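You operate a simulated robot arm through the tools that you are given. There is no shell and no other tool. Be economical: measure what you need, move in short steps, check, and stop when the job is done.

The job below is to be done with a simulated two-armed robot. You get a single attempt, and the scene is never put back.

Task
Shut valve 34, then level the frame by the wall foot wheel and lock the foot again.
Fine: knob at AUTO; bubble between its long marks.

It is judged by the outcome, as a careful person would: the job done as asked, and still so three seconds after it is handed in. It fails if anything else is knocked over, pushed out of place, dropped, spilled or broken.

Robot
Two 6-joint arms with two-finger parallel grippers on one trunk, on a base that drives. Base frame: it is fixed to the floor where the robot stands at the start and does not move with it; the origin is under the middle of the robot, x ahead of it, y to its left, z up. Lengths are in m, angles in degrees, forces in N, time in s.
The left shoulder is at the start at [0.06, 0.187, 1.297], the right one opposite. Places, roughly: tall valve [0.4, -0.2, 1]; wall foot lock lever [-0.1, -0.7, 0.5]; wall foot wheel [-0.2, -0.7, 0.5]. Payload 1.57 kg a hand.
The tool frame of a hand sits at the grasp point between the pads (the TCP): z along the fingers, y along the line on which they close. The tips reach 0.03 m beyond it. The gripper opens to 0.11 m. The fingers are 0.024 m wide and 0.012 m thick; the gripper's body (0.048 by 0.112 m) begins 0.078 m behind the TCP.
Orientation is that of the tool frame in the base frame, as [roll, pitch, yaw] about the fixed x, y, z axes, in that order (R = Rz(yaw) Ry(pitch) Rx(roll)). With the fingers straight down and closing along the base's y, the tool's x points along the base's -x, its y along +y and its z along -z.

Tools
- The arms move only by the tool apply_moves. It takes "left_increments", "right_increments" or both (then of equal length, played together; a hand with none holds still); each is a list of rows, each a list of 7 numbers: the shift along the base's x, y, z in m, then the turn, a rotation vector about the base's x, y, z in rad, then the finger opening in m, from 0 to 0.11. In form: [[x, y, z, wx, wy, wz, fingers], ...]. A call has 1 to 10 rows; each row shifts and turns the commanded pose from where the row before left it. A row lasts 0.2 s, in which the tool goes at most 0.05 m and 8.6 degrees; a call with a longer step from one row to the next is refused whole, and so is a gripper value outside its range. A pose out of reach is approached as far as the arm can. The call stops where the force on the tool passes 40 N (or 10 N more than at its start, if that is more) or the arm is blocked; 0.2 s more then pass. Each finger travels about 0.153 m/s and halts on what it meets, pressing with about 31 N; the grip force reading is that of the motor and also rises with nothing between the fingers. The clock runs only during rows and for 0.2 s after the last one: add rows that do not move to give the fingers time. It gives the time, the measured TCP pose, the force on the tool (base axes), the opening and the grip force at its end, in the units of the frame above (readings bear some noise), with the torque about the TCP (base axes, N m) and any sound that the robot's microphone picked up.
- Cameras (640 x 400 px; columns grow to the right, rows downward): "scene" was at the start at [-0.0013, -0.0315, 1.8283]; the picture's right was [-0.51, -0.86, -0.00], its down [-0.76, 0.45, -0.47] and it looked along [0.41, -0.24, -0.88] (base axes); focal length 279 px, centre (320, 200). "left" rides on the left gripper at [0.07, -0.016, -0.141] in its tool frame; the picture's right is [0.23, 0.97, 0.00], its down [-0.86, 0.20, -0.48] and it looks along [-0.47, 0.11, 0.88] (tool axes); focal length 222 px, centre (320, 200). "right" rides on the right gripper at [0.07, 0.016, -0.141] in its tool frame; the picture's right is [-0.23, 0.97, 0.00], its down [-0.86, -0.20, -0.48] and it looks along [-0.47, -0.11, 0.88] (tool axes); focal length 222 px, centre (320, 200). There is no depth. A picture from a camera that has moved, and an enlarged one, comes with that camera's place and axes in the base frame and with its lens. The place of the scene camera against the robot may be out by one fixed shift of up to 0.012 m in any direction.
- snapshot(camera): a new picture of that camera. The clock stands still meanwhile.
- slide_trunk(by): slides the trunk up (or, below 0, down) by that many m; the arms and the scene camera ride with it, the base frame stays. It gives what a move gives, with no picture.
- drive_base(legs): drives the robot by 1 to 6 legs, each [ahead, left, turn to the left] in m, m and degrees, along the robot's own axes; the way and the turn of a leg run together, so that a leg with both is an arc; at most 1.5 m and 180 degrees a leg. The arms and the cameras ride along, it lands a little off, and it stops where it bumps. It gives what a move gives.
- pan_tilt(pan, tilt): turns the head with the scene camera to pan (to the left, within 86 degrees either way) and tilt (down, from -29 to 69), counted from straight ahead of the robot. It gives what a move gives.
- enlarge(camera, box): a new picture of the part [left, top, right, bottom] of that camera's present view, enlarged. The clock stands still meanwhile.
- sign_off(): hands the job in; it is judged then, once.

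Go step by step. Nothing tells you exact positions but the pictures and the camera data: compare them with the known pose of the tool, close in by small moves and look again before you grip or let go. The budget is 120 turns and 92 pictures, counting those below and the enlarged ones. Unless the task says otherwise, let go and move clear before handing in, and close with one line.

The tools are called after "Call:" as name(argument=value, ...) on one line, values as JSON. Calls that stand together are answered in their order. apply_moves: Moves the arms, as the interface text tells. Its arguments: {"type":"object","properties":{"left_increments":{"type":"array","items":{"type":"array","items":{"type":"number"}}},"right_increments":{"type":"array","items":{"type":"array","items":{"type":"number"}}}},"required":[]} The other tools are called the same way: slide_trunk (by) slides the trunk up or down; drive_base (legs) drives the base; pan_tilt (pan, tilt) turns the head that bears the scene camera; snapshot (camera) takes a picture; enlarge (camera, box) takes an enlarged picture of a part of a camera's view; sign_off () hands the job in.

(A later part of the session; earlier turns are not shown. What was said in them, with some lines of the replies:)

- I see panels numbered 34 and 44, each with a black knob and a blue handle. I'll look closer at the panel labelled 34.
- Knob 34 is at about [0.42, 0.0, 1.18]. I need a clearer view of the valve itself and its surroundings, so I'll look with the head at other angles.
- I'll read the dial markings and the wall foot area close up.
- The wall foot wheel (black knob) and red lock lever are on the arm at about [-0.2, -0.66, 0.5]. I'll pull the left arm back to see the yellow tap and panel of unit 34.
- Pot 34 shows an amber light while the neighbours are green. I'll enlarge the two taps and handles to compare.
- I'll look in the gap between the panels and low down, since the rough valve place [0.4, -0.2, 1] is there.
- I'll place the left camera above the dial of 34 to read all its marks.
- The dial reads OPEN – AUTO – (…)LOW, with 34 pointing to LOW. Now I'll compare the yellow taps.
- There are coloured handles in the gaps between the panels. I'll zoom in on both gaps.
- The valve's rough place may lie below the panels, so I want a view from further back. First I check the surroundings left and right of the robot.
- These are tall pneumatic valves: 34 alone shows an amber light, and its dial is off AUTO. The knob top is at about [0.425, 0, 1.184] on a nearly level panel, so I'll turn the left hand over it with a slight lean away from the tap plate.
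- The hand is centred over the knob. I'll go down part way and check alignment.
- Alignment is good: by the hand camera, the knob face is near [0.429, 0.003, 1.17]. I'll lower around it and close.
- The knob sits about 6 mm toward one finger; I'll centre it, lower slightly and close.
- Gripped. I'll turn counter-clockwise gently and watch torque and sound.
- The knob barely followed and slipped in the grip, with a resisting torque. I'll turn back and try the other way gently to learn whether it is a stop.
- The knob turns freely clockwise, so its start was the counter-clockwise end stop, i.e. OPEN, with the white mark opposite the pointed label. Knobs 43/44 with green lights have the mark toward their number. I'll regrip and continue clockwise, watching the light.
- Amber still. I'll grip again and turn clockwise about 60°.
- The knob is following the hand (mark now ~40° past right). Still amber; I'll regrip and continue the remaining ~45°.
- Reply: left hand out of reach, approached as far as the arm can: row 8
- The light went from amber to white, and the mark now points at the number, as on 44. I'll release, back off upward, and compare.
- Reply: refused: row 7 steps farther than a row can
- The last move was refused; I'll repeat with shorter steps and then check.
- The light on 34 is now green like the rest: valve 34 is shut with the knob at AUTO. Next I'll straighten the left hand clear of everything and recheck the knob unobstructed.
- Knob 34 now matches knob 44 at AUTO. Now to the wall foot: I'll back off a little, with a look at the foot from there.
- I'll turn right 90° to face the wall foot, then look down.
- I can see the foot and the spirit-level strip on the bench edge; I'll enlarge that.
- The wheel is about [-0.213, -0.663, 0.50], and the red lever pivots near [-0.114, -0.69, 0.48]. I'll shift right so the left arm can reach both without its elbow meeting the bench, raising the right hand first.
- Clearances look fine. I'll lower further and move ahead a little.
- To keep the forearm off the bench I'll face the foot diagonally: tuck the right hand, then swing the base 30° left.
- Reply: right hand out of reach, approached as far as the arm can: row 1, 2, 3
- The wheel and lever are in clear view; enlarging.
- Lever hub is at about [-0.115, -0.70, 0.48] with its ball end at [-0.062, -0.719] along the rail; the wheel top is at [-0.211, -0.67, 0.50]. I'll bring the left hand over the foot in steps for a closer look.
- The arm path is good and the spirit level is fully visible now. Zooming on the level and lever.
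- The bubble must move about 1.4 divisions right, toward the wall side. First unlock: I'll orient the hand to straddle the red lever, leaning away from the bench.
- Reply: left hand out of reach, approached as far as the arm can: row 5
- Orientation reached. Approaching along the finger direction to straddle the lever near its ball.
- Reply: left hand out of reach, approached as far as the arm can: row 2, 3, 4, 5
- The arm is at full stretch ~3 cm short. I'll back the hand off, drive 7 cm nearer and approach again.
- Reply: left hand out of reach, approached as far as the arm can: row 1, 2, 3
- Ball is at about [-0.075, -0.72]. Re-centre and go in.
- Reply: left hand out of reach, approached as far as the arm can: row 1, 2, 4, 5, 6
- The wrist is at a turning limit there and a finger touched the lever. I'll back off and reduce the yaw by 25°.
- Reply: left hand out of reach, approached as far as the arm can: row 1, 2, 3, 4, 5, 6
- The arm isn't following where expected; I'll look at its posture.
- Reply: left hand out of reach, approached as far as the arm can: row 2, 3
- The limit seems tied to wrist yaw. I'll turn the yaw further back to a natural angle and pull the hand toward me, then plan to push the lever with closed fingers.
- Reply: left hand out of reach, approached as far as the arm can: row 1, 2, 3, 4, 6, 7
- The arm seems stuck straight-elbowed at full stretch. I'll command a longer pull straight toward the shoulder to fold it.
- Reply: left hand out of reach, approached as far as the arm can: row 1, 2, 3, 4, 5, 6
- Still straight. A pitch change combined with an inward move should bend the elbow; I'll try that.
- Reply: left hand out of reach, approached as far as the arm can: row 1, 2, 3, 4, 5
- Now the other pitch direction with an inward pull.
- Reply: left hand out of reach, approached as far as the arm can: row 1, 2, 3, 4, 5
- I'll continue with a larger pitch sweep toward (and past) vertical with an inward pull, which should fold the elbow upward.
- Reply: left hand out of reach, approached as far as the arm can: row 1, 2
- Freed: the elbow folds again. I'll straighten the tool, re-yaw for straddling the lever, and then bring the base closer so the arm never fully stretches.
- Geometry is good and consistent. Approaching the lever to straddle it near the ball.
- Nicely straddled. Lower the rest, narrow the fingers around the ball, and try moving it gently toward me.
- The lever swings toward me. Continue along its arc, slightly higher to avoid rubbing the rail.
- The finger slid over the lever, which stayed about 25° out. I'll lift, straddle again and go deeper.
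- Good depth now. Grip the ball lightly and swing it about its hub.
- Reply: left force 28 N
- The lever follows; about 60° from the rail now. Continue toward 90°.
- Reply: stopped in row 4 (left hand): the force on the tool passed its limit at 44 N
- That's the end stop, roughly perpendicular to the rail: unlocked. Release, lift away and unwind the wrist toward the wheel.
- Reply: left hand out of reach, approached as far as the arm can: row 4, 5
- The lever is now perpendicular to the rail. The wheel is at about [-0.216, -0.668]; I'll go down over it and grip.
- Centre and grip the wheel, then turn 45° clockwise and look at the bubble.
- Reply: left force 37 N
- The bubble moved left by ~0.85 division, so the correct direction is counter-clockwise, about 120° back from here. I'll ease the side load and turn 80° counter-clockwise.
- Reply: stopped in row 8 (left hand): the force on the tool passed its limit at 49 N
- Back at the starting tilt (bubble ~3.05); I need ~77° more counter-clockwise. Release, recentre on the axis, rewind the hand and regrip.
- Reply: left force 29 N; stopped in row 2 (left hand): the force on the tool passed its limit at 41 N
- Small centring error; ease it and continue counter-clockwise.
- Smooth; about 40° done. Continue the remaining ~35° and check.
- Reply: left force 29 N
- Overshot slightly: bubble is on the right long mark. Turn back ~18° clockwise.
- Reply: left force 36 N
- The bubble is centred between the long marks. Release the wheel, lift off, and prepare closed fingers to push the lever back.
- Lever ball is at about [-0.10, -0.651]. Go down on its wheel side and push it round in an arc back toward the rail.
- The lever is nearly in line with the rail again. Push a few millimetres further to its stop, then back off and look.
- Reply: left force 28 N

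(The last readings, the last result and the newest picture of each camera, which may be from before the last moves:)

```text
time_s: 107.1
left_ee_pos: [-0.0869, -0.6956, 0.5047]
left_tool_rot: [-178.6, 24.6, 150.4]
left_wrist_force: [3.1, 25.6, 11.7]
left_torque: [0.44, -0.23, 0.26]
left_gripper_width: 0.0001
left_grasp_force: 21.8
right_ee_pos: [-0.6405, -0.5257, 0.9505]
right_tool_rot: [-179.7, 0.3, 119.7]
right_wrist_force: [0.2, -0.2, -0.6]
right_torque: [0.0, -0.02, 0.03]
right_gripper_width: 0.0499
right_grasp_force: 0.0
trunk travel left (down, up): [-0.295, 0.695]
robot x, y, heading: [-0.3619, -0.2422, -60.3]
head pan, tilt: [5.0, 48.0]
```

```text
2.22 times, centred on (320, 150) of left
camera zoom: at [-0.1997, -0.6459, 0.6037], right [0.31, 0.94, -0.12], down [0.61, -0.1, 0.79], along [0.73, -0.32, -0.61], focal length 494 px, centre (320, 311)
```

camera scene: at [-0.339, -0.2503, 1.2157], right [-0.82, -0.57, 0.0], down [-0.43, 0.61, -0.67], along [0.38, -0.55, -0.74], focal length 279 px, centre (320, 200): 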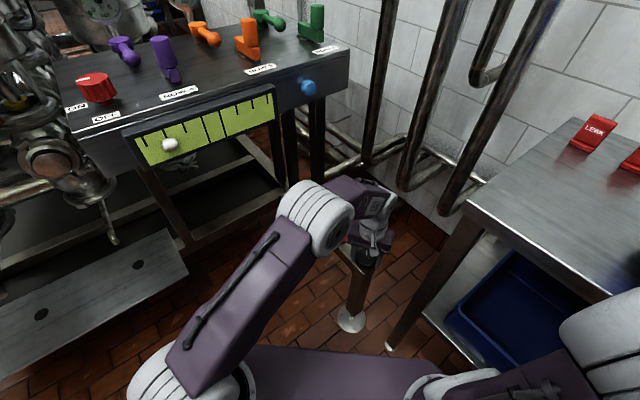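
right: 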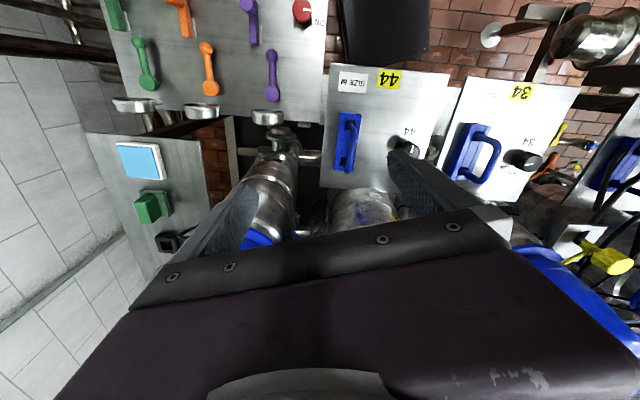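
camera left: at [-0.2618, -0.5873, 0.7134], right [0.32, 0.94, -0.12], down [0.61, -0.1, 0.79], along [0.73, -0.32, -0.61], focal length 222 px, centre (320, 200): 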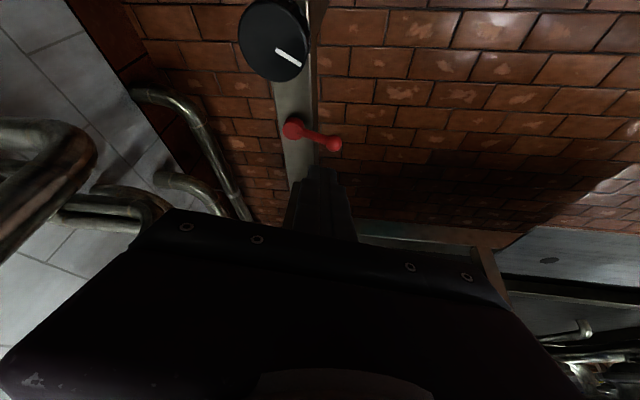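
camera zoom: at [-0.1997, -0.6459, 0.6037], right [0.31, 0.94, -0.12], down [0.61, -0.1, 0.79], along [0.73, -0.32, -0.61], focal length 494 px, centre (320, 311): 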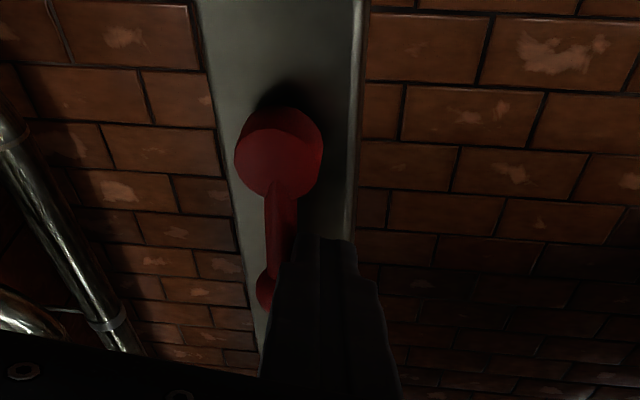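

It has met its stop at 25 N. Back off toward me, lift, and check both lever and bubble.

Call:
apply_moves(left_increments=[[0.002, 0.012, 0, 0, 0, 0, 0.0], [0, 0.015, 0.01, 0, 0, 0, 0.0], [-0.015, 0.01, 0.035, 0, 0, 0, 0.0], [-0.015, 0.01, 0.035, 0, 0, 0, 0.0], [-0.02, 0.02, 0.03, 0, 0, 0, 0.0], [-0.02, 0.03, 0.02, 0, 0, 0, 0.0]])

Call:
snapshot(camera="left")

Call:
enlarge(camera="scene", box=[120, 80, 290, 180])

```text
time_s: 108.5
left_ee_pos: [-0.1556, -0.6007, 0.6359]
left_tool_rot: [-178.4, 24.6, 150.1]
left_wrist_force: [0.3, 0.9, 0.3]
left_torque: [0.0, 0.0, -0.01]
left_gripper_width: 0.0
left_grasp_force: 21.4
right_ee_pos: [-0.6402, -0.5283, 0.9485]
right_tool_rot: [-179.7, 0.2, 119.6]
right_wrist_force: [-0.6, 0.5, -0.2]
right_torque: [-0.02, -0.02, 0.04]
right_gripper_width: 0.0499
right_grasp_force: 0.0
trunk travel left (down, up): [-0.295, 0.695]
robot x, y, heading: [-0.3598, -0.2405, -60.4]
head pan, tilt: [5.0, 48.0]
```

```text
4 pictures are left
camera left: at [-0.2695, -0.5505, 0.734], right [0.32, 0.94, -0.12], down [0.61, -0.1, 0.79], along [0.73, -0.32, -0.61], focal length 222 px, centre (320, 200)
```

left: 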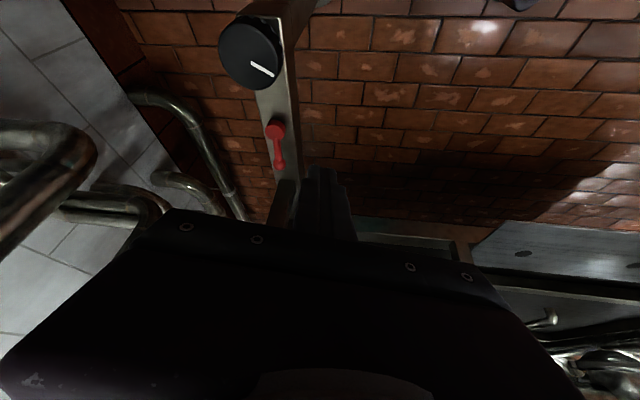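

```text
3.76 times, centred on (205, 130) of scene
camera zoom: at [-0.3431, -0.2514, 1.2158], right [-0.82, -0.57, 0.0], down [-0.42, 0.61, -0.67], along [0.38, -0.55, -0.74], focal length 1052 px, centre (753, 464)
```

zoom: 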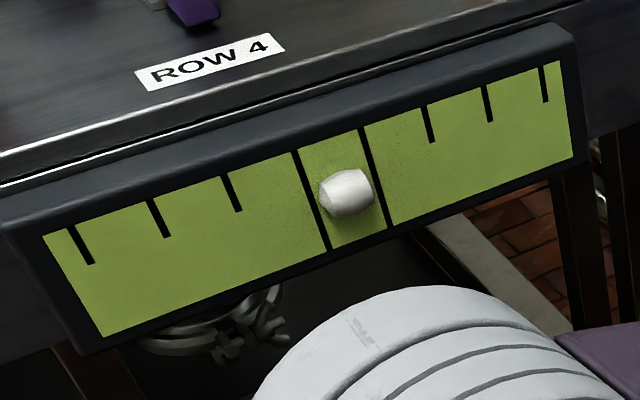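

Bubble remains centred between the long marks and the lever lies along the rail. One close check of the lever.

Call:
enlarge(camera="left", box=[210, 10, 350, 190])

```text
2.22 times, centred on (280, 100) of left
camera zoom: at [-0.2695, -0.5505, 0.734], right [0.32, 0.94, -0.12], down [0.61, -0.1, 0.79], along [0.73, -0.32, -0.61], focal length 494 px, centre (409, 422)
```

zoom: 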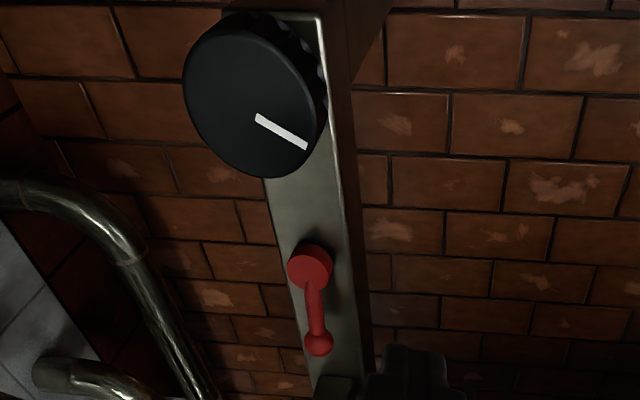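

The lever is back along the rail as at the start and the bubble is level. I'll draw the hand a little further clear before handing in.

Call:
apply_moves(left_increments=[[-0.02, 0.03, 0.03, 0, 0, 0, 0.02], [-0.02, 0.03, 0.03, 0, 0, 0, 0.02], [-0.01, 0.03, 0.03, 0, 0, 0, 0.02]])

Call:
enlarge(camera="scene", box=[120, 80, 290, 180])

```text
time_s: 109.3
left_ee_pos: [-0.2043, -0.5112, 0.725]
left_tool_rot: [-178.4, 24.6, 150.0]
left_wrist_force: [-0.1, 0.9, -0.3]
left_torque: [0.02, 0.03, 0.0]
left_gripper_width: 0.0201
left_grasp_force: 0.1
right_ee_pos: [-0.64, -0.528, 0.9505]
right_tool_rot: [-179.7, 0.2, 119.7]
right_wrist_force: [0.7, -0.1, 0.3]
right_torque: [-0.03, -0.03, 0.02]
right_gripper_width: 0.05
right_grasp_force: 0.1
trunk travel left (down, up): [-0.295, 0.695]
robot x, y, heading: [-0.3602, -0.2412, -60.3]
head pan, tilt: [5.0, 48.0]
```

```text
3.76 times, centred on (205, 130) of scene
camera zoom: at [-0.3428, -0.2513, 1.2158], right [-0.82, -0.57, 0.0], down [-0.42, 0.61, -0.67], along [0.38, -0.55, -0.74], focal length 1052 px, centre (753, 464)
```

zoom: 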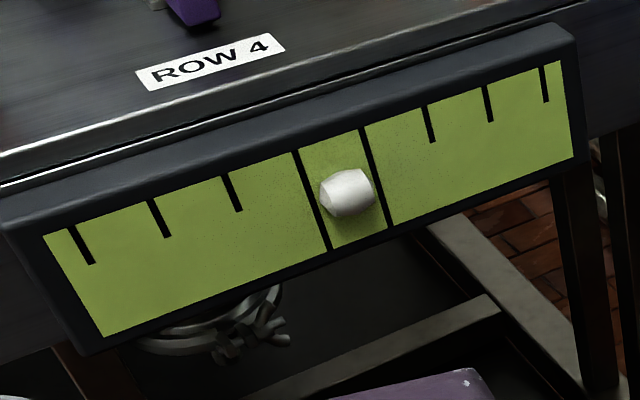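

The bubble is steady between its long marks, the foot lever is locked along the rail, and knob 34 was at AUTO with a green light when last seen. Handing in.

Call:
sign_off()

```text
The job is handed in.
```

Valve 34 is shut with its knob at AUTO and its light green when last checked; the frame is level with the bubble between its long marks, and the wall foot lever is back in its locked position.
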